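You operate a simulated robot arm through the tools that you are given. There is no shell and no other tool. Be economical: measure what you need, move in short steps, check, and stop when the job is done.

You run a simulated two-armed robot. Do the job below in one go: nothing can be reset, and whatever is moved stays where it is left.

Task
Top up the small jute sack from the brass cup and cinch it shut again.
Fine: hold it by its post while the green toggle slides; it stays in its place; cup back; spill nothing. Where these are worked on the way, their far stop is far enough and under half their travel is too little: green toggle.

It is judged by the outcome, as a careful person would: the job done as asked, and still so three seconds after it is handed in. It fails if anything else is knocked over, pushed out of place, dropped, spilled or broken.

Robot
Two 7-joint arms with two-finger parallel grippers on one trunk, on a base that drives. Base frame: it is fixed to the floor where the robot stands at the start and does not move with it; the origin is under the middle of the robot, x ahead of it, y to its left, z up; the surface under the hand at the start is at about z = 900. Units: mm, degrees, N and s.
The left shoulder is at the start at [70, 133, 1301], the right one opposite. With the tool pointing down near the work surface each hand reaches from about 100 to 640 mm from the robot's upright axis, wherever it stands, measured 20 degrees to its own side. Places, roughly: green toggle [500, -200, 900]. Payload 1.57 kg a hand.
Tool frame (each hand has its own): the origin (TCP) lies between the finger pads and is the grasp point; the fingertips stand 30 mm ahead of it; z points along the fingers, y is the line along which they close. Largest opening 80 mm; finger width 17, thickness 12; the body of the gripper, 40 by 82 mm, starts 80 mm behind the TCP.
Orientation is that of the tool frame in the base frame, as [roll, pitch, yaw] about the fixed x, y, z axes, in that order (R = Rz(yaw) Ry(pitch) Rx(roll)). With the fingers straight down and closing along the base's y, the tool's x points along the base's -x, its y along +y and its z along -z.

Tools
- The arms move only by the tool nudge_tool. It takes "left_series", "right_series" or both (then of equal length, played together; a hand with none holds still); each is a list that holds one entry, the list of rows, each a list of 7 numbers: the shift along the tool's x, y, z in mm, then the turn, a rotation vector about the tool's x, y, z in degrees, then the closure, from 0 (fully open) to 1 (shut). In form: [[[dx, dy, dz, rx, ry, rz, hand], ...]]. A call has 1 to 20 rows; each row is the pose to reach, as a shift and turn from the pose commanded when the call began, along the tool's axes at that moment. Rows are played at 5 a second. More than 50 mm and 8.6 degrees between two rows, or a gripper value outside its range, and nothing of the call is played. A pose out of reach is approached as far as the arm can. The call stops where the force on the tool passes 40 N (or 10 N more than at its start, if that is more) or the arm is blocked; 0.2 s more then pass. The fingers move at their own pace (about 153 mm/s each) and stop on an object; they squeeze with about 41 N. The grip force told is the motor's: it shows also when the fingers shut on nothing. Time passes only in rows, and 0.2 s behind the last, so rows that repeat a pose let the fingers close. The reply holds the time, the measured pose of the TCP, the force on the tool along the base axes, the opening and the grip force, in the units named above and with some noise, with the torque about the TCP (base axes, N m) and any sound that the robot's microphone picked up.
- Cameras (640 x 400 px; columns grow to the right, rows downward): "scene" is now at [124.3, -24.5, 1529.9]; the picture's right is [-0.30, -0.95, 0.00], its down [-0.52, 0.16, -0.84] and it looks along [0.80, -0.25, -0.54] (base axes); focal length 251 px, centre (320, 200). "left" rides on the left gripper at [72, 7, -122] in its tool frame; the picture's right is [-0.09, 1.00, 0.00], its down [-0.84, -0.08, -0.54] and it looks along [-0.54, -0.05, 0.84] (tool axes); focal length 238 px, centre (320, 200). "right" rides on the right gripper at [72, -7, -122] in its tool frame; the picture's right is [0.09, 1.00, 0.00], its down [-0.84, 0.08, -0.54] and it looks along [-0.54, 0.05, 0.84] (tool axes); focal length 238 px, centre (320, 200). There is no depth. A picture from a camera that has moved, and an enlarged one, comes with that camera's place and axes in the base frame and with its lens. The place of the scene camera against the robot may be out by one fixed shift of up to 12 mm in any direction.
- snapshot(camera): a new picture of that camera. The clock stands still meanwhile.
- lift_body(by): slides the trunk up (or, below 0, down) by that many mm; the arms and the scene camera ride with it, the base frame stays. It gives what a move gives, with no picture.
- drive_base(legs): drives the robot by 1 to 6 legs, each [ahead, left, turn to the left] in mm, mm and degrees, along the robot's own axes; the way and the turn of a leg run together, so that a leg with both is an arc; at most 1500 mm and 180 degrees a leg. The arms and the cameras ride along, it lands a little off, and it stops where it bumps. It gives what a move gives.
- turn_head(pan, tilt): turns the head with the scene camera to pan (to the left, within 86 degrees either way) and tilt (down, from -29 to 69), counted from straight ahead of the robot. It gives what a move gives.
- close_up(camera, box): a new picture of the part [left, top, right, bottom] of that camera's present view, enlarged. The clock stands still meanwhile.
- job_done(): hands the job in; it is judged then, once.

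Work in short steps. Places have to be worked out from the pictures, the camera data and where the tool is seen: move nearer, look again, correct. Check each grasp and each placing, and mend what went wrong. You have 120 turns and 92 pictures in all, those below and enlarged ones among them. Open the grippers and draw the arms clear of the work before you hand the job in, unless the task says otherwise; then end with one line.

The tools are called after ">>>" as name(argument=value, ...) on one line, values as JSON. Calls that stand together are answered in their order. nudge_tool: Moves the arms, as the interface text tells. Its arguments: {"type":"object","properties":{"left_series":{"type":"array","items":{"type":"array","items":{"type":"array","items":{"type":"number"}}}},"right_series":{"type":"array","items":{"type":"array","items":{"type":"array","items":{"type":"number"}}}}},"required":[]} The other tools are called the same way: lift_body (by) slides the trunk up or down; drive_base (legs) drives the base; turn_head (pan, tilt) turns the head that bears the scene camera; snapshot (camera) takes a picture; close_up (camera, box) takes an enlarged picture of a part of a camera's view; job_done () hands the job in.

At the start:

```text
clock: 0.0
left_tool_pos: [443.3, 68.7, 1303.4]
left_orientation: [-180.0, 0.0, -179.9]
left_ft_force: [0.0, 0.4, 0.4]
left_ft_torque: [-0.01, 0.0, -0.01]
left_width: 79.7
left_finger_force: 0.1
right_tool_pos: [460.5, -294.2, 1353.8]
right_orientation: [179.9, -0.1, 179.9]
right_ft_force: [-0.6, -0.1, -0.8]
right_ft_torque: [0.01, -0.03, -0.02]
right_width: 80.0
right_finger_force: 0.1
trunk travel left (down, up): [-875.0, 65.0]
robot x, y, heading: [-1.7, -0.7, -0.1]
head pan, tilt: [-17.5, 32.8]
```

scene: 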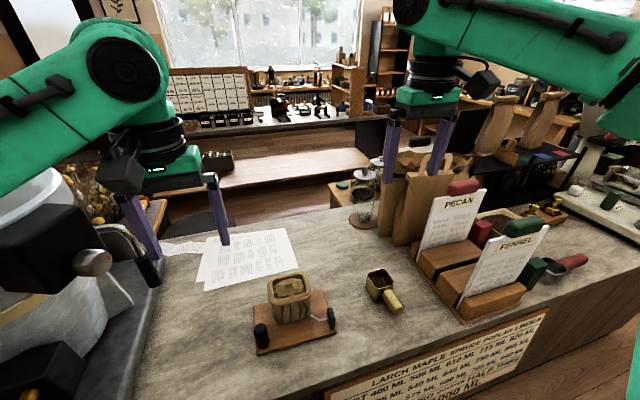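
right: 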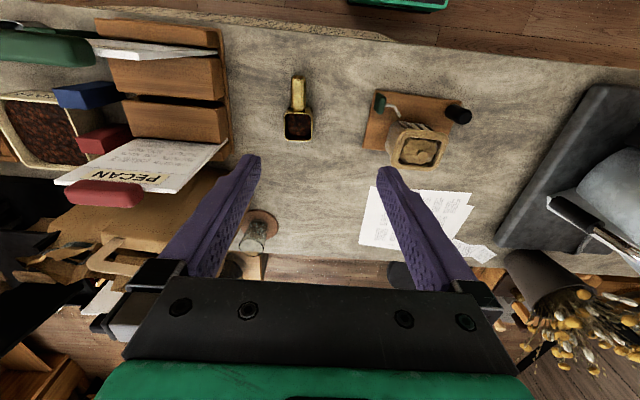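
left: 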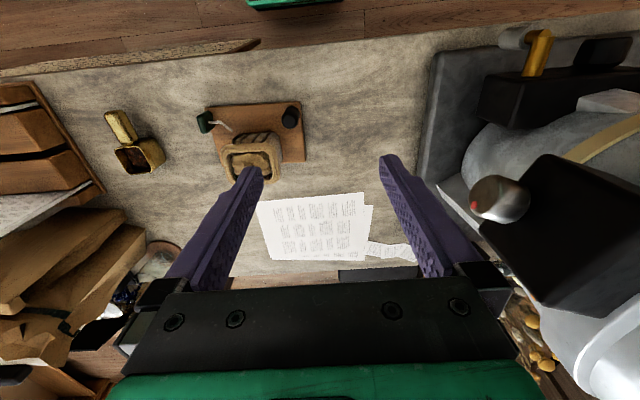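

The scene shows a sack on a small wooden board with a black post and a green toggle on a cord, and a brass cup with a handle to its right. I look closer at both.

>>> close_up(camera="scene", box=[230, 250, 420, 370])

>>> close_up(camera="right", box=[260, 60, 500, 210])

>>> close_up(camera="left", box=[90, 80, 330, 230])

```text
3.33 times, centred on (325, 310) of scene
camera zoom: at [124.3, -24.5, 1529.9], right [-0.3, -0.95, 0.0], down [-0.52, 0.16, -0.84], along [0.8, -0.25, -0.54], focal length 837 px, centre (303, -167)
```

zoom: 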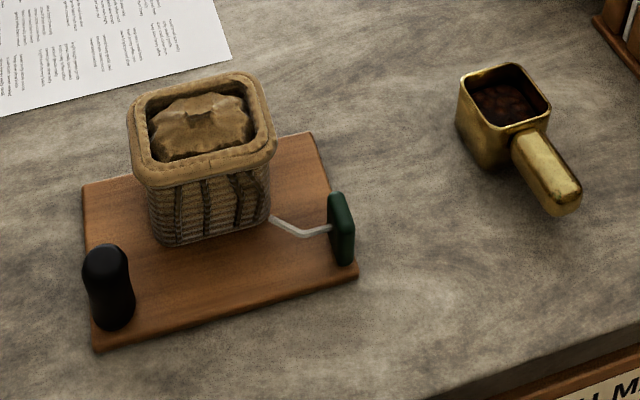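

```text
2.67 times, centred on (380, 135) of right
camera zoom: at [389.1, -301.3, 1475.9], right [-0.09, 1.0, 0.0], down [0.84, 0.08, 0.54], along [0.54, 0.05, -0.84], focal length 636 px, centre (160, 373)
```

zoom: 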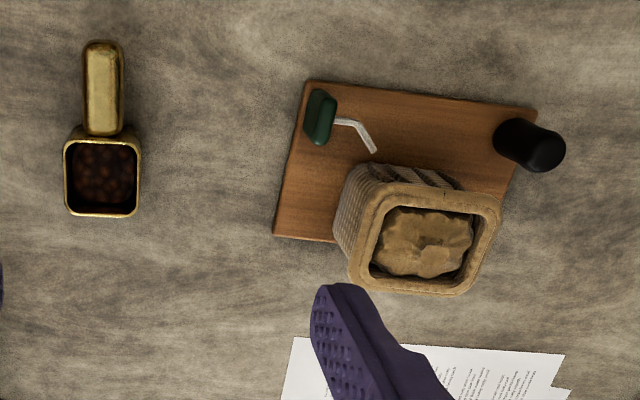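

```text
2.67 times, centred on (210, 155) of left
camera zoom: at [373.3, 74.0, 1425.4], right [0.09, 1.0, 0.0], down [0.84, -0.08, 0.54], along [0.54, -0.05, -0.84], focal length 636 px, centre (613, 320)
```

zoom: 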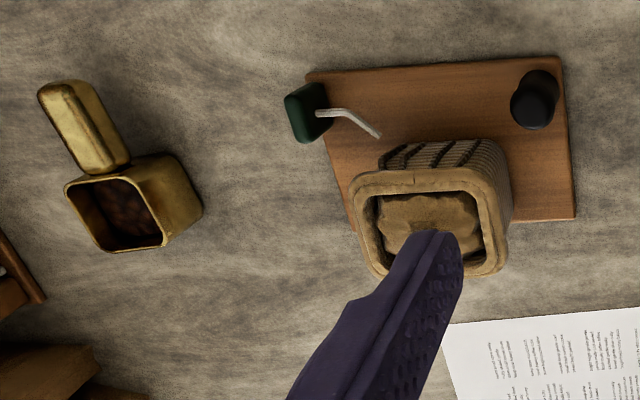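

I put the toggle near [479,-167,940], the post near [484,6,945], the sack rim centre near [552,-74,998], and the cup near [539,-335,957] with its handle towards me at [474,-338,941]. I lower the right hand for a near look at the toggle.

>>> nudge_tool(right_series=[[[5, 10, 45, 0, 0, 0, 0], [10, 20, 90, 0, 0, 0, 0], [15, 30, 135, 0, 0, 0, 0], [20, 34, 180, 0, 0, 0, 0], [20, 34, 225, 0, 0, 0, 0], [20, 34, 250, 0, 0, 0, 0]]])

>>> snapshot(camera="right")

>>> close_up(camera="scene", box=[295, 290, 355, 350])

```text
clock: 1.4
left_tool_pos: [445.7, 68.3, 1303.8]
left_orientation: [-179.9, 0.0, -179.9]
left_ft_force: [0.0, -0.4, -0.1]
left_ft_torque: [0.03, 0.0, -0.02]
left_width: 80.0
left_finger_force: 0.0
right_tool_pos: [441.6, -258.8, 1102.5]
right_orientation: [-179.9, -0.1, 180.0]
right_ft_force: [0.4, 0.0, -0.3]
right_ft_torque: [0.0, -0.04, -0.02]
right_width: 79.7
right_finger_force: 0.0
trunk travel left (down, up): [-875.0, 65.0]
robot x, y, heading: [0.6, -0.9, 0.1]
head pan, tilt: [-17.5, 32.8]
```

```text
85 pictures are left
camera right: at [369.0, -266.5, 1224.9], right [-0.09, 1.0, 0.0], down [0.84, 0.08, 0.54], along [0.54, 0.05, -0.84], focal length 238 px, centre (320, 200)
```

right: 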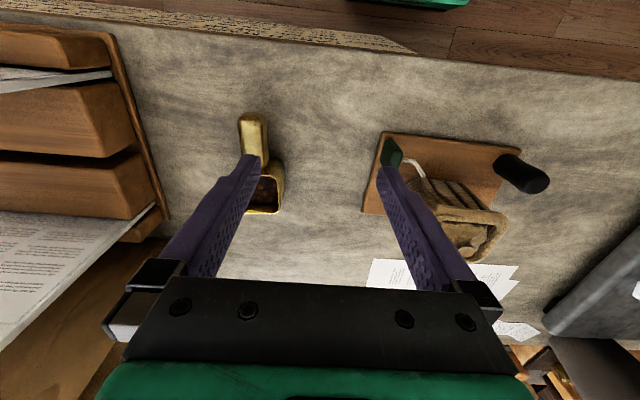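

```text
6.67 times, centred on (325, 320) of scene
camera zoom: at [125.1, -24.5, 1529.8], right [-0.3, -0.95, 0.0], down [-0.52, 0.16, -0.84], along [0.8, -0.25, -0.54], focal length 1673 px, centre (287, -600)
```

zoom: 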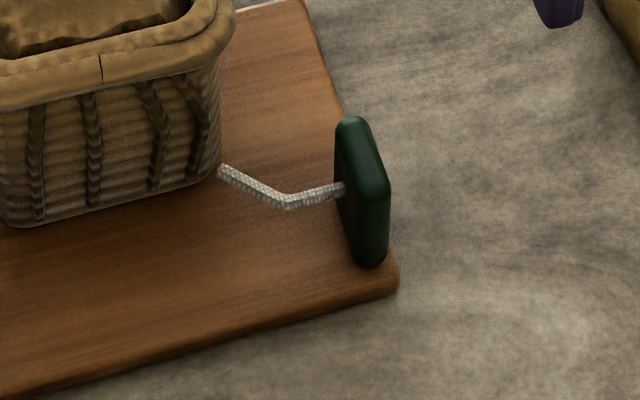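

The toggle is a small upright plate at the board's right edge, tied by a cord to the sack. I move the right hand over it to see it between the fingers.

>>> nudge_tool(right_series=[[[-10, 40, 0, 0, 0, 0, 0], [-20, 80, 0, 0, 0, 0, 0], [-25, 92, -40, 0, 0, 0, 0], [-25, 92, 50, 0, 0, 0, 0]]])

```text
refused: row 4 steps farther than a row can; nothing moved
```

The last row had a wrong step, so I send the move again with even steps.

>>> nudge_tool(right_series=[[[-10, 40, 0, 0, 0, 0, 0], [-20, 80, 0, 0, 0, 0, 0], [-25, 92, 25, 0, 0, 0, 0], [-25, 92, 45, 0, 0, 0, 0]]])

>>> close_up(camera="right", box=[220, 50, 540, 250])

```text
clock: 2.4
left_tool_pos: [444.6, 67.0, 1304.8]
left_orientation: [-180.0, 0.0, -179.9]
left_ft_force: [-0.5, -0.5, -0.3]
left_ft_torque: [-0.01, 0.01, -0.01]
left_width: 79.9
left_finger_force: 0.1
right_tool_pos: [466.5, -166.6, 1057.9]
right_orientation: [179.9, 0.0, 180.0]
right_ft_force: [-0.4, -0.2, -0.5]
right_ft_torque: [0.01, -0.01, -0.01]
right_width: 79.8
right_finger_force: 0.1
trunk travel left (down, up): [-875.0, 65.0]
robot x, y, heading: [2.2, 0.0, -0.1]
head pan, tilt: [-17.5, 32.8]
```

```text
2.00 times, centred on (380, 150) of right
camera zoom: at [394.9, -174.6, 1180.1], right [-0.09, 1.0, 0.0], down [0.84, 0.08, 0.54], along [0.54, 0.05, -0.84], focal length 477 px, centre (200, 300)
```

zoom: 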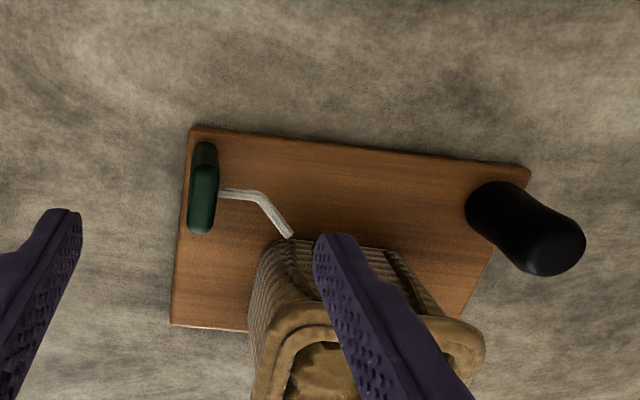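

The toggle plate stands along x (about 35 long, 14 thick, top near 960), with the cord on its sack side. I bring the left hand above the post, part closed.

>>> nudge_tool(left_series=[[[-10, -15, 45, 0, 0, 0, 0.1], [-20, -30, 90, 0, 0, 0, 0.2], [-30, -45, 135, 0, 0, 0, 0.2], [-39, -61, 180, 0, 0, 0, 0.2], [-39, -61, 225, 0, 0, 0, 0.2], [-39, -61, 260, 0, 0, 0, 0.2]]])

>>> snapshot(camera="left")

```text
clock: 3.8
left_tool_pos: [483.4, 5.0, 1044.7]
left_orientation: [-179.9, 0.1, -179.8]
left_ft_force: [-0.4, -0.2, -0.3]
left_ft_torque: [-0.04, 0.01, 0.02]
left_width: 63.9
left_finger_force: 0.1
right_tool_pos: [466.9, -167.2, 1058.0]
right_orientation: [-179.9, 0.0, -179.8]
right_ft_force: [0.1, 0.6, 0.0]
right_ft_torque: [-0.03, -0.03, 0.04]
right_width: 80.0
right_finger_force: 0.0
trunk travel left (down, up): [-875.0, 65.0]
robot x, y, heading: [-2.6, -4.7, 0.0]
head pan, tilt: [-17.5, 32.8]
```

```text
82 pictures are left
camera left: at [411.3, 11.6, 1165.6], right [0.09, 1.0, 0.0], down [0.84, -0.08, 0.54], along [0.54, -0.05, -0.84], focal length 238 px, centre (320, 200)
```

left: 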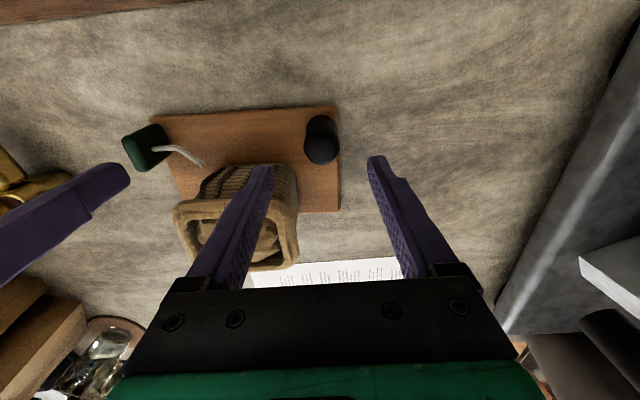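

The post sits at about [485,6], in line with the left hand. I lower the left hand around it and close gently while watching the forces.

>>> nudge_tool(left_series=[[[-1, 1, 45, 0, 0, 0, 0.2], [-2, 1, 80, 0, 0, 0, 0.2], [-2, 1, 92, 0, 0, 0, 0.2], [-2, 1, 92, 0, 0, 0, 1], [-2, 1, 92, 0, 0, 0, 1], [-2, 1, 92, 0, 0, 0, 1]]])

>>> snapshot(camera="left")

```text
clock: 5.2
left_tool_pos: [485.6, 6.5, 952.8]
left_orientation: [180.0, 0.0, -180.0]
left_ft_force: [-1.0, -0.5, -0.7]
left_ft_torque: [0.04, -0.06, -0.05]
left_width: 31.0
left_finger_force: 40.4
right_tool_pos: [466.6, -168.3, 1059.3]
right_orientation: [-180.0, 0.0, -180.0]
right_ft_force: [1.0, 0.3, 0.4]
right_ft_torque: [0.02, 0.01, -0.02]
right_width: 80.0
right_finger_force: 0.0
trunk travel left (down, up): [-875.0, 65.0]
robot x, y, heading: [-2.2, -0.2, 0.3]
head pan, tilt: [-17.5, 32.8]
```

```text
81 pictures are left
camera left: at [413.4, 12.9, 1075.1], right [0.09, 1.0, 0.0], down [0.84, -0.08, 0.54], along [0.54, -0.05, -0.84], focal length 238 px, centre (320, 200)
```

left: 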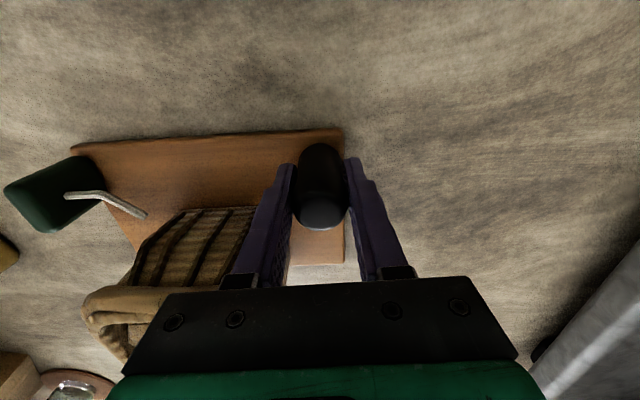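

The post is gripped (31 mm, 40 N). Now I lower the right hand astride the top of the toggle, above the cord, and close.

>>> nudge_tool(right_series=[[[-13, 2, 40, 0, 0, 0, 0.4], [-13, 2, 70, 0, 0, 0, 0.4], [-13, 2, 86, 0, 0, 0, 0.4]]])

>>> snapshot(camera="right")

>>> close_up(camera="left", box=[0, 100, 240, 250])

```text
clock: 6.0
left_tool_pos: [484.6, 7.1, 953.2]
left_orientation: [179.9, 0.0, -179.9]
left_ft_force: [-1.5, -0.4, 0.7]
left_ft_torque: [0.24, -0.08, 0.03]
left_width: 31.3
left_finger_force: 40.1
right_tool_pos: [468.6, -175.3, 982.6]
right_orientation: [179.8, 0.1, 180.0]
right_ft_force: [-0.2, -0.7, -0.2]
right_ft_torque: [0.04, -0.03, 0.02]
right_width: 48.1
right_finger_force: 0.1
right hand out of reach, approached as far as the arm can: row 2, 3
trunk travel left (down, up): [-875.0, 65.0]
robot x, y, heading: [3.3, -1.2, -0.0]
head pan, tilt: [-17.5, 32.8]
```

```text
80 pictures are left
camera right: at [396.9, -181.3, 1103.8], right [-0.09, 1.0, 0.0], down [0.84, 0.08, 0.54], along [0.54, 0.05, -0.84], focal length 238 px, centre (320, 200)
```

right: 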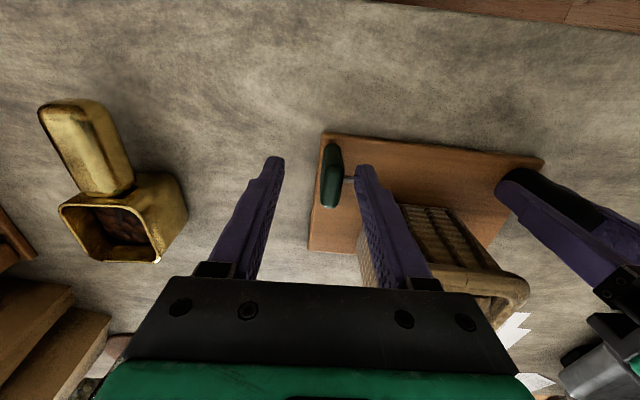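

```text
2.67 times, centred on (120, 175) of left
camera zoom: at [413.2, 12.8, 1075.2], right [0.09, 1.0, 0.0], down [0.84, -0.08, 0.54], along [0.54, -0.05, -0.84], focal length 636 px, centre (853, 267)
```

zoom: 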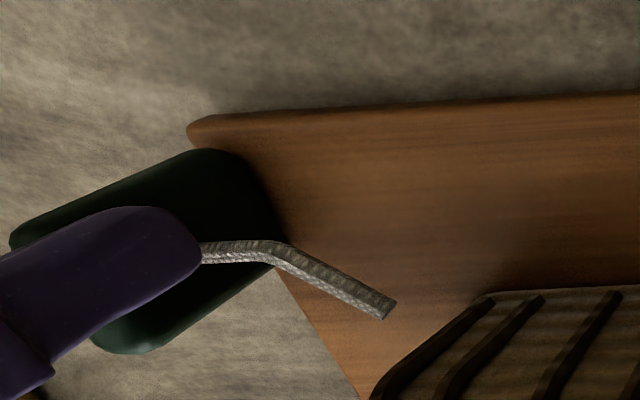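

The right hand came up short at z≈983, "out of reach", though it was not touching anything. I look at the arms from the scene camera to see why.

>>> snapshot(camera="scene")

```text
78 pictures are left
camera scene: at [124.1, -24.7, 1529.9], right [-0.3, -0.95, 0.0], down [-0.52, 0.16, -0.84], along [0.8, -0.25, -0.54], focal length 251 px, centre (320, 200)
```

scene: 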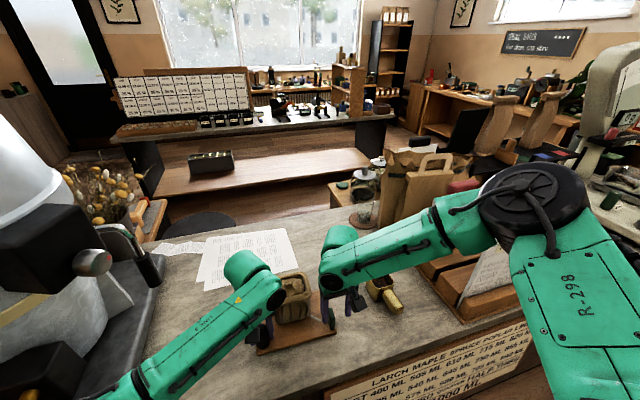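

The right forearm is stretched across with the elbow out; at trunk-relative heights 100 mm higher it was fine. So I let go of the post, raise both hands and lower the trunk by 110 mm.

>>> nudge_tool(left_series=[[[0, 0, 0, 0, 0, 0, 0.2], [0, 0, 0, 0, 0, 0, 0.2], [0, 0, -45, 0, 0, 0, 0.2], [0, 0, -90, 0, 0, 0, 0.2], [0, 0, -130, 0, 0, 0, 0.2]]], right_series=[[[0, 0, -20, 0, 0, 0, 0.4], [0, 0, -50, 0, 0, 0, 0.4], [0, 0, -80, 0, 0, 0, 0.4], [0, 0, -100, 0, 0, 0, 0.4], [0, 0, -110, 0, 0, 0, 0.4]]])

>>> lift_body(by=-110)

>>> snapshot(camera="right")

```text
clock: 7.2
left_tool_pos: [482.5, 8.7, 1081.4]
left_orientation: [180.0, -0.2, -179.8]
left_ft_force: [0.3, 0.0, -0.1]
left_ft_torque: [0.01, -0.01, 0.01]
left_width: 64.1
left_finger_force: 0.2
right_tool_pos: [468.2, -173.4, 1092.1]
right_orientation: [-179.9, 0.0, -180.0]
right_ft_force: [0.6, 0.3, 0.0]
right_ft_torque: [-0.01, 0.02, 0.0]
right_width: 48.5
right_finger_force: 0.2
trunk travel left (down, up): [-875.0, 65.0]
robot x, y, heading: [-0.8, -1.2, 0.2]
head pan, tilt: [-17.5, 32.8]
```

```text
clock: 8.6
left_tool_pos: [483.1, 8.7, 972.2]
left_orientation: [179.9, 0.0, -180.0]
left_ft_force: [0.7, 0.4, 0.4]
left_ft_torque: [0.01, 0.02, -0.01]
left_width: 63.9
left_finger_force: 0.1
right_tool_pos: [469.8, -175.9, 982.2]
right_orientation: [180.0, 0.0, 180.0]
right_ft_force: [0.5, 0.4, -0.5]
right_ft_torque: [-0.01, -0.06, 0.0]
right_width: 48.2
right_finger_force: 0.0
trunk travel left (down, up): [-765.0, 175.0]
robot x, y, heading: [-0.0, 1.0, -0.2]
head pan, tilt: [-17.5, 32.8]
```

```text
77 pictures are left
camera right: at [397.2, -180.9, 1103.6], right [-0.09, 1.0, 0.0], down [0.84, 0.08, 0.54], along [0.54, 0.05, -0.84], focal length 238 px, centre (320, 200)
```

right: 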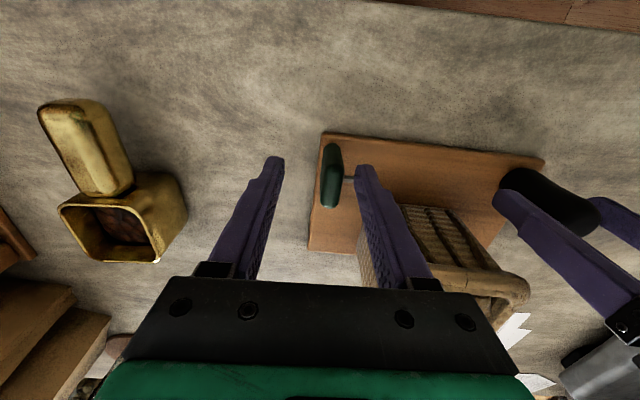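

Nothing moved on the counter and both hands now sit lower. I regrip the post and set the right hand astride the toggle.

>>> nudge_tool(left_series=[[[-2, -2, 10, 0, 0, 0, 0.2], [-2, -2, 20, 0, 0, 0, 0.2], [-2, -2, 20, 0, 0, 0, 1], [-2, -2, 20, 0, 0, 0, 1], [-2, -2, 20, 0, 0, 0, 1]]], right_series=[[[-5, 5, 0, 0, 0, 0, 0.4], [-10, 9, 0, 0, 0, 0, 0.4], [-10, 9, 5, 0, 0, 0, 0.4], [-10, 9, 9, 0, 0, 0, 0.4], [-10, 9, 9, 0, 0, 0, 0.4]]])

>>> snapshot(camera="right")

>>> close_up(camera="left", box=[0, 100, 240, 250])

```text
clock: 9.8
left_tool_pos: [485.4, 6.2, 952.2]
left_orientation: [-180.0, 0.1, -179.8]
left_ft_force: [0.9, 0.5, 0.5]
left_ft_torque: [0.26, -0.07, 0.02]
left_width: 31.2
left_finger_force: 40.2
right_tool_pos: [478.0, -165.7, 971.6]
right_orientation: [-179.9, 0.0, -180.0]
right_ft_force: [0.7, -1.3, 0.8]
right_ft_torque: [-0.03, 0.01, 0.0]
right_width: 48.0
right_finger_force: 0.0
trunk travel left (down, up): [-765.0, 175.0]
robot x, y, heading: [2.7, 0.7, 0.2]
head pan, tilt: [-17.5, 32.8]
```

```text
76 pictures are left
camera right: at [407.7, -172.1, 1094.6], right [-0.09, 1.0, 0.0], down [0.84, 0.08, 0.54], along [0.54, 0.05, -0.84], focal length 238 px, centre (320, 200)
```

right: 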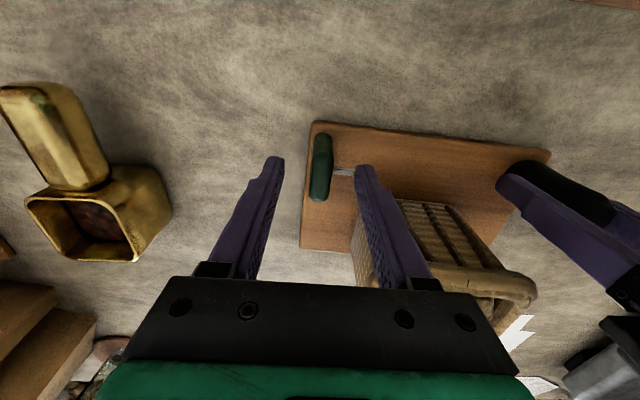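

```text
2.67 times, centred on (120, 175) of left
camera zoom: at [414.1, 12.8, 1073.8], right [0.09, 1.0, 0.0], down [0.84, -0.08, 0.54], along [0.54, -0.05, -0.84], focal length 636 px, centre (853, 267)
```

zoom: 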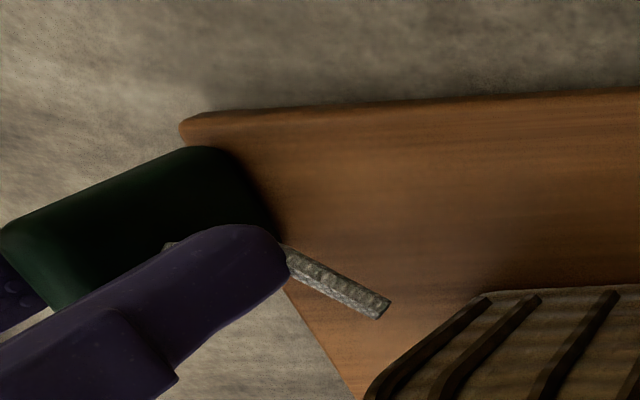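

The toggle lies centred between the right fingers. I close on it.

>>> nudge_tool(right_series=[[[0, 0, 3, 0, 0, 0, 1], [0, 0, 3, 0, 0, 0, 1], [0, 0, 3, 0, 0, 0, 1]]])

>>> close_up(camera="right", box=[220, 80, 460, 230])

```text
clock: 10.6
left_tool_pos: [484.2, 6.6, 952.9]
left_orientation: [-179.9, -0.2, -179.9]
left_ft_force: [1.0, -1.4, -6.2]
left_ft_torque: [0.93, 0.12, 0.35]
left_width: 31.1
left_finger_force: 39.9
right_tool_pos: [479.0, -165.5, 971.9]
right_orientation: [180.0, 0.2, 180.0]
right_ft_force: [1.3, -2.3, 17.9]
right_ft_torque: [0.01, 0.12, -0.35]
right_width: 13.3
right_finger_force: 30.1
trunk travel left (down, up): [-765.0, 175.0]
robot x, y, heading: [-2.8, -1.1, 0.1]
head pan, tilt: [-17.5, 32.8]
```

```text
2.67 times, centred on (340, 155) of right
camera zoom: at [407.0, -171.8, 1092.8], right [-0.09, 1.0, 0.0], down [0.83, 0.08, 0.55], along [0.54, 0.05, -0.84], focal length 636 px, centre (267, 320)
```

zoom: 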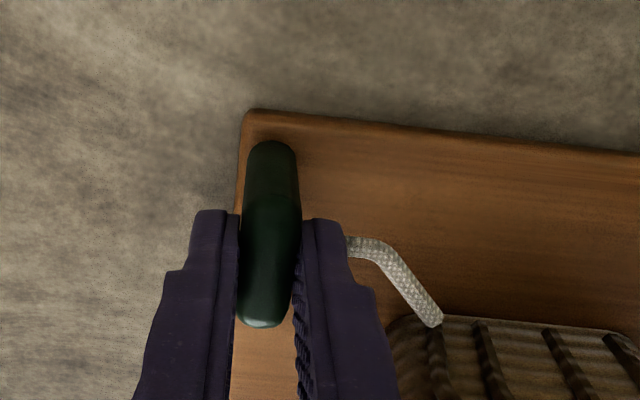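

The toggle is gripped (13 mm); the upward force comes from my 3 mm push down, so I take that off and try a small pull outward (away from the sack).

>>> nudge_tool(right_series=[[[0, 0, -3, 0, 0, 0, 1], [0, -2, -3, 0, 0, 0, 1], [0, -4, -3, 0, 0, 0, 1], [0, -6, -3, 0, 0, 0, 1], [0, -8, -3, 0, 0, 0, 1]]])

>>> close_up(camera="right", box=[220, 80, 460, 230])

```text
clock: 11.8
left_tool_pos: [484.6, 4.1, 952.6]
left_orientation: [-179.6, 0.0, 179.9]
left_ft_force: [-1.8, -27.4, -1.7]
left_ft_torque: [1.22, -0.13, 0.39]
left_width: 31.3
left_finger_force: 39.6
right_tool_pos: [479.6, -172.9, 972.5]
right_orientation: [179.7, -0.1, -179.9]
right_ft_force: [2.2, 27.6, 1.9]
right_ft_torque: [0.0, 0.18, -0.5]
right_width: 13.2
right_finger_force: 30.1
trunk travel left (down, up): [-765.0, 175.0]
robot x, y, heading: [0.3, 1.1, -0.2]
head pan, tilt: [-17.5, 32.8]
```

```text
2.67 times, centred on (340, 155) of right
camera zoom: at [407.7, -179.3, 1094.1], right [-0.09, 1.0, 0.01], down [0.84, 0.08, 0.54], along [0.54, 0.06, -0.84], focal length 636 px, centre (267, 320)
```

zoom: 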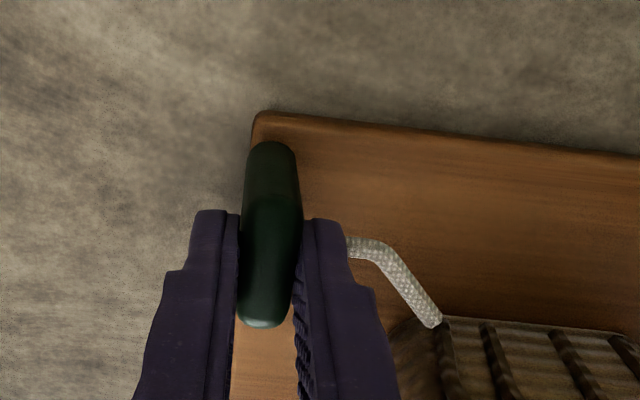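

Outward pull meets 27 N, passed through to the post, with little slide, so this seems to be a stop. I return and test toward the sack.

>>> nudge_tool(right_series=[[[0, 4, 0, 0, 0, 0, 1], [0, 8, 0, 0, 0, 0, 1], [0, 11, 0, 0, 0, 0, 1], [0, 14, 0, 0, 0, 0, 1], [0, 16, 0, 0, 0, 0, 1]]])

>>> close_up(camera="right", box=[220, 80, 460, 230])

```text
clock: 13.0
left_tool_pos: [485.0, 8.5, 952.9]
left_orientation: [179.9, 0.0, -179.9]
left_ft_force: [-3.5, 3.6, 6.6]
left_ft_torque: [-0.58, 0.7, -0.12]
left_width: 31.0
left_finger_force: 40.2
right_tool_pos: [478.6, -157.6, 971.1]
right_orientation: [-179.9, 0.0, -180.0]
right_ft_force: [3.2, -4.6, -3.4]
right_ft_torque: [-0.08, -0.59, -0.54]
right_width: 13.4
right_finger_force: 29.7
trunk travel left (down, up): [-765.0, 175.0]
robot x, y, heading: [0.8, -1.0, 0.0]
head pan, tilt: [-17.5, 32.8]
```

```text
2.67 times, centred on (340, 155) of right
camera zoom: at [407.3, -164.1, 1093.4], right [-0.09, 1.0, 0.0], down [0.84, 0.08, 0.54], along [0.54, 0.05, -0.84], focal length 636 px, centre (267, 320)
```

zoom: 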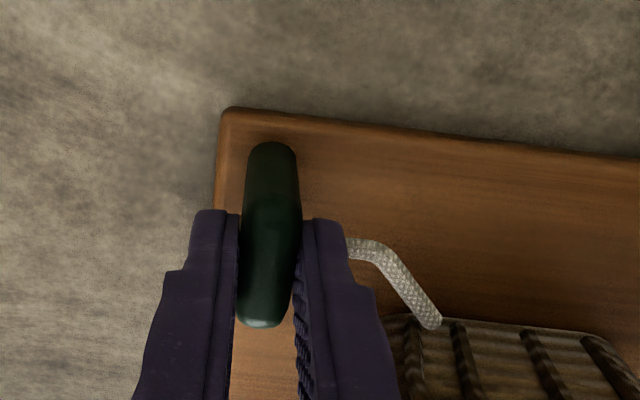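

Toward the sack it slides freely (about 5 N) relative to the board. I go on inward in small steps.

>>> nudge_tool(right_series=[[[0, 3, 0, 0, 0, 0, 1], [0, 6, 0, 0, 0, 0, 1], [0, 9, 0, 0, 0, 0, 1], [0, 12, 0, 0, 0, 0, 1], [0, 15, 0, 0, 0, 0, 1], [0, 15, 0, 0, 0, 0, 1]]])

>>> snapshot(camera="right")

```text
clock: 14.4
left_tool_pos: [485.0, 6.3, 953.2]
left_orientation: [-179.9, 0.1, -179.9]
left_ft_force: [-2.2, 1.9, 7.1]
left_ft_torque: [-1.08, 0.04, 0.15]
left_width: 31.3
left_finger_force: 40.1
right_tool_pos: [479.8, -142.2, 971.2]
right_orientation: [179.9, -0.1, 180.0]
right_ft_force: [2.2, -1.9, -7.5]
right_ft_torque: [-0.18, 0.1, -0.52]
right_width: 13.5
right_finger_force: 30.0
trunk travel left (down, up): [-765.0, 175.0]
robot x, y, heading: [-2.5, -0.1, 0.0]
head pan, tilt: [-17.5, 32.8]
```

```text
71 pictures are left
camera right: at [407.5, -149.2, 1093.9], right [-0.09, 1.0, 0.0], down [0.84, 0.08, 0.54], along [0.54, 0.05, -0.84], focal length 238 px, centre (320, 200)
```

right: 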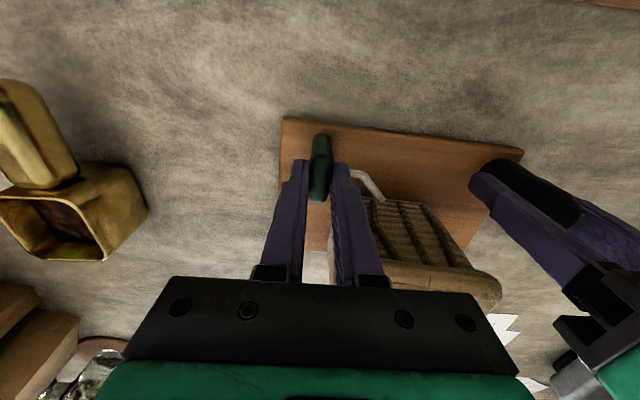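

Still easy, board and post steady. I continue another 15 mm, easing 2 mm down as the toggle pulls slightly down.

>>> nudge_tool(right_series=[[[0, 3, 1, 0, 0, 0, 1], [0, 6, 1, 0, 0, 0, 1], [0, 9, 2, 0, 0, 0, 1], [0, 12, 2, 0, 0, 0, 1], [0, 15, 2, 0, 0, 0, 1], [0, 15, 2, 0, 0, 0, 1]]])

>>> snapshot(camera="scene")

```text
clock: 15.8
left_tool_pos: [485.2, 7.1, 952.9]
left_orientation: [180.0, -0.1, -179.9]
left_ft_force: [0.2, -0.7, 0.0]
left_ft_torque: [0.5, 0.1, 0.25]
left_width: 31.0
left_finger_force: 39.9
right_tool_pos: [479.7, -126.8, 971.2]
right_orientation: [-180.0, 0.2, -180.0]
right_ft_force: [0.9, -1.0, 5.4]
right_ft_torque: [-0.08, -0.16, -0.46]
right_width: 13.1
right_finger_force: 30.0
trunk travel left (down, up): [-765.0, 175.0]
robot x, y, heading: [0.1, 3.0, 0.0]
head pan, tilt: [-17.5, 32.8]
```

```text
70 pictures are left
camera scene: at [123.9, -24.2, 1420.0], right [-0.3, -0.95, 0.0], down [-0.52, 0.16, -0.84], along [0.8, -0.25, -0.54], focal length 251 px, centre (320, 200)
```

scene: 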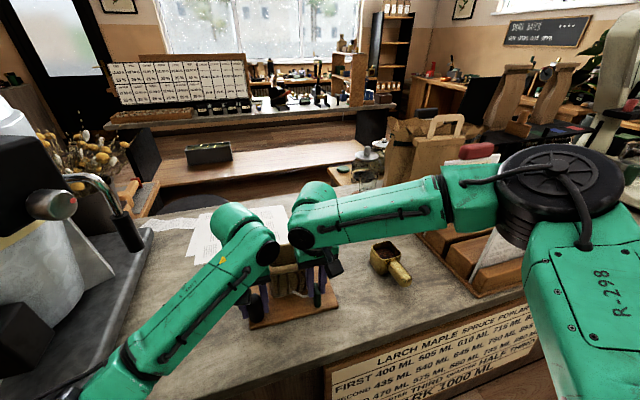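

Toggle has slid about 39 mm with no stop yet. The grippers are still 50 mm apart; I go on in small steps.

>>> nudge_tool(right_series=[[[0, 3, 0, 0, 0, 0, 1], [0, 6, 0, 0, 0, 0, 1], [0, 9, 0, 0, 0, 0, 1], [0, 12, 0, 0, 0, 0, 1], [0, 15, 0, 0, 0, 0, 1], [0, 15, 0, 0, 0, 0, 1]]])

>>> snapshot(camera="right")

```text
clock: 17.2
left_tool_pos: [484.3, 8.2, 952.0]
left_orientation: [179.9, -0.2, -180.0]
left_ft_force: [-8.5, 11.8, 0.8]
left_ft_torque: [-0.93, 0.29, -0.17]
left_width: 31.1
left_finger_force: 40.0
right_tool_pos: [479.2, -113.8, 970.6]
right_orientation: [-179.9, 0.2, 179.8]
right_ft_force: [10.9, -15.4, 12.4]
right_ft_torque: [-0.28, -0.33, -0.49]
right_width: 13.3
right_finger_force: 30.0
trunk travel left (down, up): [-765.0, 175.0]
robot x, y, heading: [0.1, 1.3, -0.1]
head pan, tilt: [-17.5, 32.8]
```

```text
69 pictures are left
camera right: at [407.1, -120.0, 1093.0], right [-0.09, 1.0, 0.0], down [0.83, 0.08, 0.55], along [0.54, 0.05, -0.84], focal length 238 px, centre (320, 200)
```

right: 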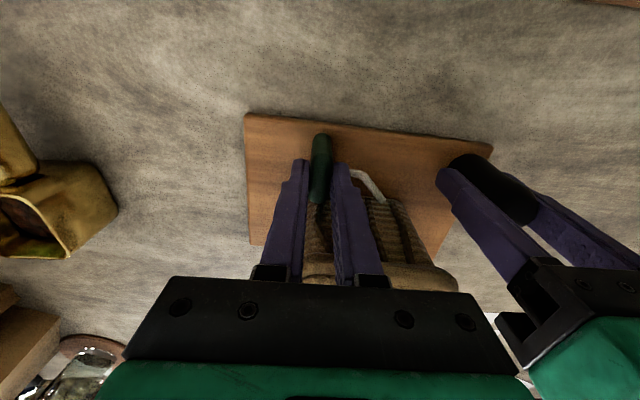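

Resistance rises to about 15 N after 52 mm; this may be the far stop. I press a few mm more, also letting x follow the slight slant of the board, to confirm.

>>> nudge_tool(right_series=[[[-1, 0, 0, 0, 0, 0, 1], [-2, 2, 0, 0, 0, 0, 1], [-2, 4, 0, 0, 0, 0, 1], [-2, 4, 0, 0, 0, 0, 1]]])

>>> close_up(camera="right", box=[220, 80, 540, 280])

>>> snapshot(camera="left")

```text
clock: 18.2
left_tool_pos: [485.1, 7.1, 953.2]
left_orientation: [179.8, 0.0, -179.8]
left_ft_force: [-8.3, 21.5, 1.2]
left_ft_torque: [-1.02, 0.32, -0.26]
left_width: 31.0
left_finger_force: 39.7
right_tool_pos: [478.6, -113.6, 970.5]
right_orientation: [-179.9, 0.2, 179.9]
right_ft_force: [11.5, -25.2, 7.9]
right_ft_torque: [-0.42, -0.43, -0.56]
right_width: 13.4
right_finger_force: 30.4
right hand out of reach, approached as far as the arm can: row 3, 4
trunk travel left (down, up): [-765.0, 175.0]
robot x, y, heading: [0.6, 0.3, 0.1]
head pan, tilt: [-17.5, 32.8]
```

```text
2.00 times, centred on (380, 180) of right
camera zoom: at [406.6, -118.7, 1092.9], right [-0.09, 1.0, 0.0], down [0.84, 0.08, 0.54], along [0.54, 0.05, -0.84], focal length 477 px, centre (200, 240)
```

zoom: 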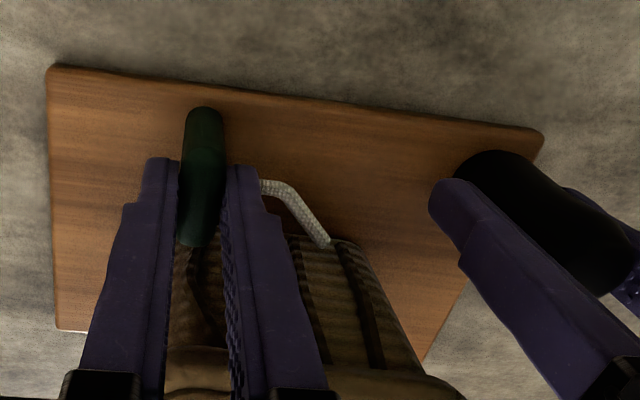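

```text
67 pictures are left
camera left: at [413.9, 13.2, 1073.9], right [0.09, 1.0, 0.0], down [0.84, -0.08, 0.54], along [0.54, -0.05, -0.84], focal length 238 px, centre (320, 200)
```

left: 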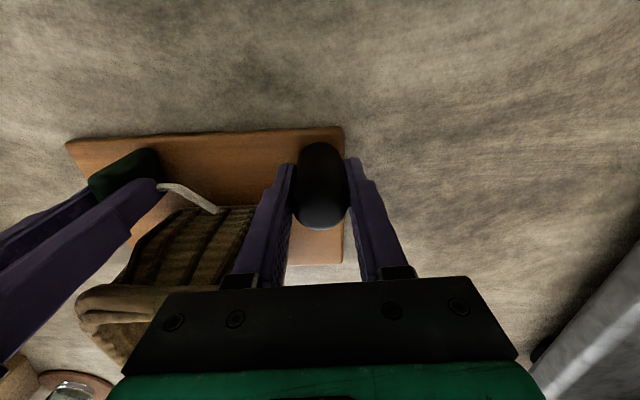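

The toggle stands firm at 25 N: far stop, board unmoved. I unload, open the right hand and lift it away, then look at the mouth.

>>> nudge_tool(right_series=[[[2, -4, 0, 0, 0, 0, 1], [2, -4, 0, 0, 0, 0, 0.4], [2, -4, 0, 0, 0, 0, 0.4], [2, -4, -40, 0, 0, 0, 0.4], [12, -44, -70, 0, 0, 0, 0.4], [22, -84, -95, 0, 0, 0, 0.4], [22, -124, -95, 0, 0, 0, 0.2]]])

>>> snapshot(camera="right")

>>> snapshot(camera="scene")

```text
refused: row 5 steps farther than a row can; nothing moved
```

```text
66 pictures are left
camera right: at [406.6, -118.7, 1092.9], right [-0.09, 1.0, 0.0], down [0.84, 0.08, 0.54], along [0.54, 0.05, -0.84], focal length 238 px, centre (320, 200)
```

right: 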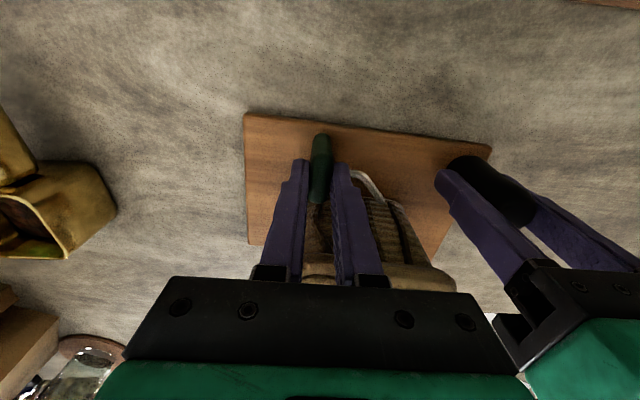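

```text
65 pictures are left
camera scene: at [124.0, -24.6, 1419.9], right [-0.3, -0.95, 0.0], down [-0.52, 0.16, -0.84], along [0.8, -0.25, -0.54], focal length 251 px, centre (320, 200)
```

scene: 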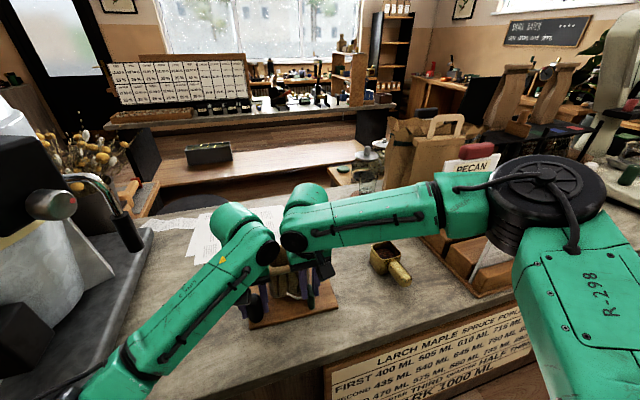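

A step was too long and nothing moved. I resend it with shorter steps.

>>> nudge_tool(right_series=[[[2, -4, 0, 0, 0, 0, 1], [2, -4, 0, 0, 0, 0, 0.4], [2, -4, 0, 0, 0, 0, 0.4], [2, -4, -35, 0, 0, 0, 0.4], [7, -24, -65, 0, 0, 0, 0.4], [17, -60, -85, 0, 0, 0, 0.4], [22, -100, -95, 0, 0, 0, 0.2], [22, -140, -95, 0, 0, 0, 0.2]]])

>>> snapshot(camera="right")

>>> close_up(camera="scene", box=[220, 220, 420, 340])

```text
clock: 20.0
left_tool_pos: [485.3, 5.6, 951.6]
left_orientation: [-180.0, 0.0, -179.9]
left_ft_force: [-0.9, -0.8, 0.7]
left_ft_torque: [0.2, 0.01, 0.05]
left_width: 31.0
left_finger_force: 40.4
right_tool_pos: [455.2, -250.6, 1068.0]
right_orientation: [179.9, -0.1, -180.0]
right_ft_force: [0.3, -0.1, 0.2]
right_ft_torque: [0.01, -0.03, 0.0]
right_width: 64.0
right_finger_force: 0.0
trunk travel left (down, up): [-765.0, 175.0]
robot x, y, heading: [-1.0, -0.4, -0.1]
head pan, tilt: [-17.5, 32.8]
```

```text
64 pictures are left
camera right: at [383.7, -258.2, 1190.0], right [-0.09, 1.0, 0.0], down [0.84, 0.08, 0.54], along [0.54, 0.05, -0.84], focal length 238 px, centre (320, 200)
```

right: 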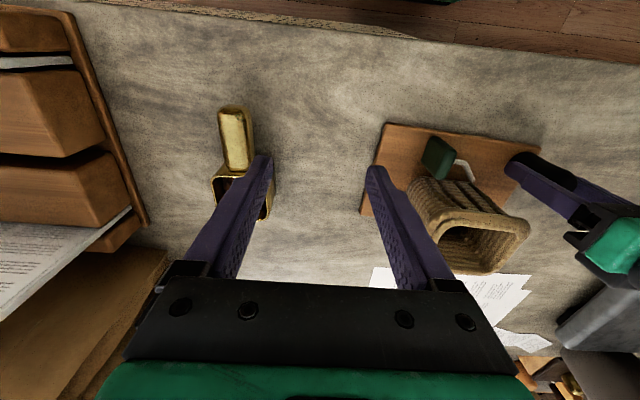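

```text
3.20 times, centred on (320, 280) of scene
camera zoom: at [124.0, -25.9, 1419.9], right [-0.3, -0.95, 0.0], down [-0.52, 0.16, -0.84], along [0.8, -0.25, -0.54], focal length 803 px, centre (320, -56)
```

zoom: 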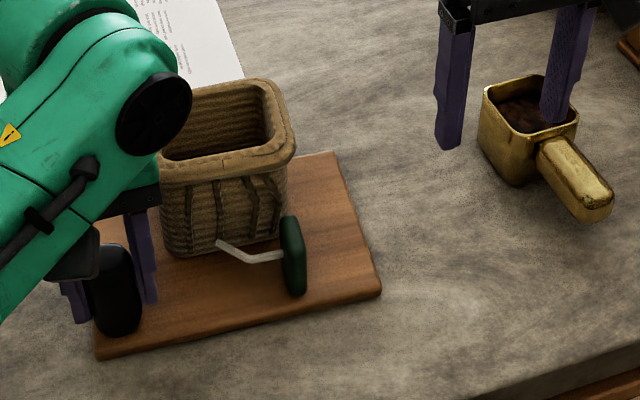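

The mouth is open and the toggle stays put. I release the post and draw the left hand up and away, and meanwhile tilt the right hand 30° forward, for a dry run of the pouring motion before touching the cup.

>>> nudge_tool(left_series=[[[0, 0, 0, 0, 0, 0, 0.2], [0, 0, 0, 0, 0, 0, 0.2], [0, 0, -45, 0, 0, 0, 0.2], [0, 0, -90, 0, 0, 0, 0.2], [10, 40, -110, 0, 0, 0, 0.2], [30, 80, -120, 0, 0, 0, 0.2], [50, 120, -120, 0, 0, 0, 0.2], [70, 155, -120, 0, 0, 0, 0.2]]], right_series=[[[0, 0, 0, 0, 0, 0, 0.2], [0, 0, 0, 0, -5, 0, 0.2], [0, 0, 0, 0, -10, 0, 0.2], [0, 0, 0, 0, -15, 0, 0.2], [0, 0, 0, 0, -20, 0, 0.2], [0, 0, 0, 0, -25, 0, 0.2], [0, 0, 0, 0, -30, 0, 0.2], [0, 0, -30, 0, -30, 0, 0.2]]])

>>> snapshot(camera="scene")

```text
clock: 21.8
left_tool_pos: [410.4, 164.0, 1072.1]
left_orientation: [-179.7, 0.1, -179.9]
left_ft_force: [-0.3, 0.1, -0.3]
left_ft_torque: [-0.02, 0.01, 0.01]
left_width: 63.7
left_finger_force: 0.1
right_tool_pos: [453.8, -247.7, 1097.4]
right_orientation: [-179.7, 30.2, -180.0]
right_ft_force: [0.2, -0.1, 0.6]
right_ft_torque: [-0.03, 0.02, -0.02]
right_width: 64.1
right_finger_force: 0.0
trunk travel left (down, up): [-765.0, 175.0]
robot x, y, heading: [-1.3, 2.2, 0.2]
head pan, tilt: [-17.5, 32.8]
```

```text
62 pictures are left
camera scene: at [122.4, -21.3, 1420.1], right [-0.3, -0.95, 0.0], down [-0.52, 0.16, -0.84], along [0.8, -0.25, -0.54], focal length 251 px, centre (320, 200)
```

scene: 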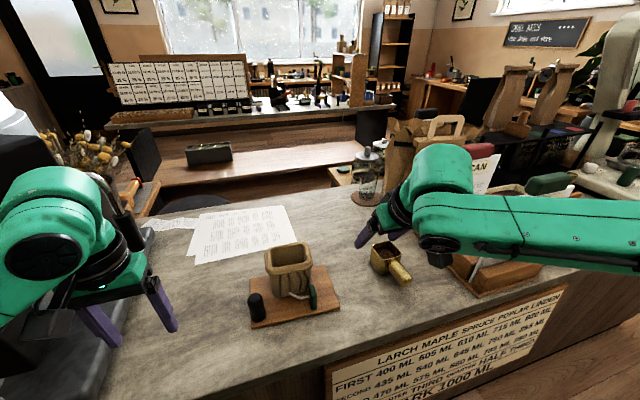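

The left hand is clear. Now the dry run: I move the empty right hand over the sack front while rolling it about the base x axis, to 120°.

>>> nudge_tool(right_series=[[[-3, 12, -0.8, -6.93, 0, 4, 0.2], [-6, 24, -1.6, -13.86, 0, 8, 0.2], [-9, 36, -2.4, -20.79, 0, 12, 0.2], [-12, 48, -3.2, -27.7, 0, 16, 0.2], [-15, 60, -4, -34.6, 0, 20, 0.2], [-18, 72, -4.8, -41.6, 0, 24, 0.2], [-21, 84, -5.6, -48.5, 0, 28, 0.2], [-24, 96, -6.4, -55.4, 0, 32, 0.2], [-27, 108, -7.2, -62.4, 0, 36, 0.2], [-30, 120, -8, -69.3, 0, 40, 0.2], [-33, 132, -8.8, -76.2, 0, 44, 0.2], [-36, 144, -9.6, -83.1, 0, 48, 0.2], [-39, 156, -10.4, -90.1, 0, 52, 0.2], [-42, 168, -11.2, -97, 0, 56, 0.2], [-45, 182, -12, -103.9, 0, 60, 0.2]]])

>>> snapshot(camera="scene")

```text
clock: 25.0
left_tool_pos: [416.4, 167.3, 1069.0]
left_orientation: [-179.6, -0.2, -179.9]
left_ft_force: [-0.5, 0.8, -1.2]
left_ft_torque: [-0.09, 0.05, 0.02]
left_width: 63.8
left_finger_force: 0.0
right_tool_pos: [491.7, -61.5, 1129.7]
right_orientation: [64.0, -14.5, 153.5]
right_ft_force: [0.2, 0.6, -0.2]
right_ft_torque: [0.06, -0.01, -0.02]
right_width: 64.0
right_finger_force: 0.0
right hand out of reach, approached as far as the arm can: row 11, 12, 13
trunk travel left (down, up): [-765.0, 175.0]
robot x, y, heading: [-1.3, 2.4, 0.2]
head pan, tilt: [-17.5, 32.8]
```

```text
61 pictures are left
camera scene: at [129.5, -15.9, 1419.6], right [-0.3, -0.95, 0.01], down [-0.52, 0.16, -0.84], along [0.8, -0.26, -0.54], focal length 251 px, centre (320, 200)
```

scene: 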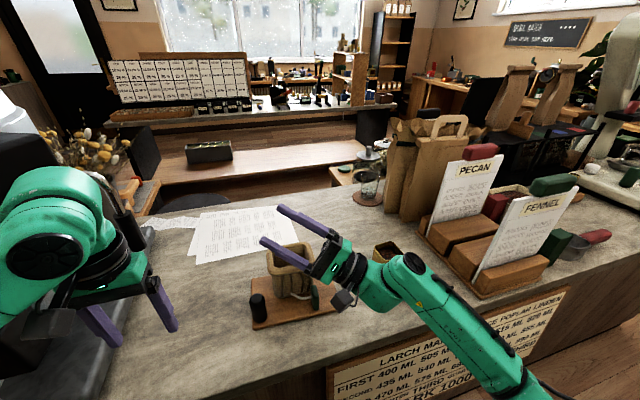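

The 120° pour pose is reached, with a reach hitch midway along the path. I dry-run unrolling in place above the sack, to see whether rolling there is free of the hitch.

>>> nudge_tool(right_series=[[[0, 0, 0, 6.93, 0, -4, 0.2], [0, 0, 0, 13.86, 0, -8, 0.2], [0, 0, 0, 20.79, 0, -12, 0.2], [0, 0, 0, 27.7, 0, -16, 0.2], [0, 0, 0, 34.6, 0, -20, 0.2], [0, 0, 0, 41.6, 0, -24, 0.2], [0, 0, 0, 48.5, 0, -28, 0.2], [0, 0, 0, 55.4, 0, -32, 0.2], [0, 0, 0, 62.4, 0, -36, 0.2], [0, 0, 0, 69.3, 0, -40, 0.2], [0, 0, 0, 76.2, 0, -44, 0.2], [0, 0, 0, 83.1, 0, -48, 0.2], [0, 0, 0, 90.1, 0, -52, 0.2], [0, 0, 0, 97, 0, -56, 0.2], [0, 0, 0, 103.9, 0, -60, 0.2]]])

>>> snapshot(camera="scene")

```text
clock: 28.2
left_tool_pos: [412.6, 162.4, 1069.7]
left_orientation: [-179.8, 0.0, -179.9]
left_ft_force: [-0.1, -0.4, 0.3]
left_ft_torque: [-0.01, -0.01, 0.01]
left_width: 64.0
left_finger_force: 0.1
right_tool_pos: [490.2, -68.4, 1129.9]
right_orientation: [-179.8, 29.9, -180.0]
right_ft_force: [0.3, 0.0, 0.2]
right_ft_torque: [0.01, -0.01, -0.04]
right_width: 63.9
right_finger_force: 0.1
trunk travel left (down, up): [-765.0, 175.0]
robot x, y, heading: [0.5, 1.3, 0.1]
head pan, tilt: [-17.5, 32.8]
```

```text
60 pictures are left
camera scene: at [124.5, -23.2, 1419.9], right [-0.3, -0.95, 0.0], down [-0.52, 0.16, -0.84], along [0.8, -0.25, -0.54], focal length 251 px, centre (320, 200)
```

scene: 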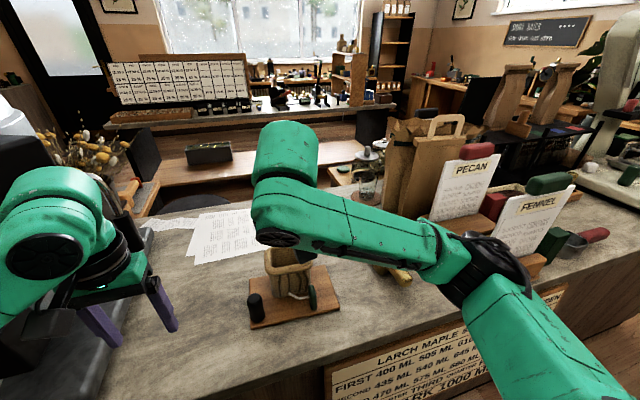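

Rolling in place works cleanly in this arm configuration. Now I go over to the cup handle and look before gripping.

>>> nudge_tool(right_series=[[[0, -45, 0, 0, 0, 0, 0], [0, -90, 0, 0, 0, 0, 0], [0, -135, 0, 0, 0, 0, 0], [0, -180, 0, 0, 0, 0, 0], [0, -225, 0, 0, 0, 0, 0], [0, -271, 0, 0, 0, 0, 0], [27, -271, 40, 0, 0, 0, 0], [52, -271, 80, 0, 0, 0, 0]]])

>>> snapshot(camera="right")

>>> close_up(camera="scene", box=[340, 180, 500, 300])

```text
clock: 30.0
left_tool_pos: [411.6, 160.7, 1071.9]
left_orientation: [179.9, -0.2, -179.9]
left_ft_force: [-0.1, 0.1, -0.5]
left_ft_torque: [0.04, 0.01, 0.02]
left_width: 64.0
left_finger_force: 0.0
right_tool_pos: [482.4, -340.9, 1034.6]
right_orientation: [-180.0, 30.1, -180.0]
right_ft_force: [0.0, -0.6, 0.5]
right_ft_torque: [0.05, 0.01, 0.01]
right_width: 80.0
right_finger_force: 0.1
trunk travel left (down, up): [-765.0, 175.0]
robot x, y, heading: [3.7, 0.8, -0.0]
head pan, tilt: [-17.5, 32.8]
```

```text
59 pictures are left
camera right: at [359.1, -346.7, 1103.9], right [-0.08, 1.0, -0.05], down [0.45, 0.08, 0.89], along [0.89, 0.05, -0.46], focal length 238 px, centre (320, 200)
```

right: 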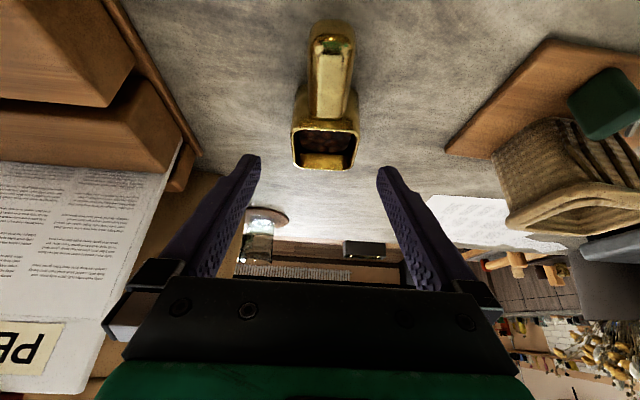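

```text
3.33 times, centred on (420, 240) of scene
camera zoom: at [124.4, -24.9, 1419.9], right [-0.3, -0.95, 0.0], down [-0.52, 0.16, -0.84], along [0.8, -0.25, -0.54], focal length 837 px, centre (-13, 67)
```

zoom: 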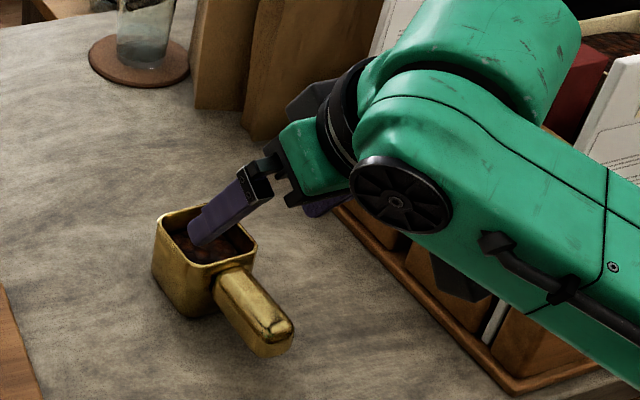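

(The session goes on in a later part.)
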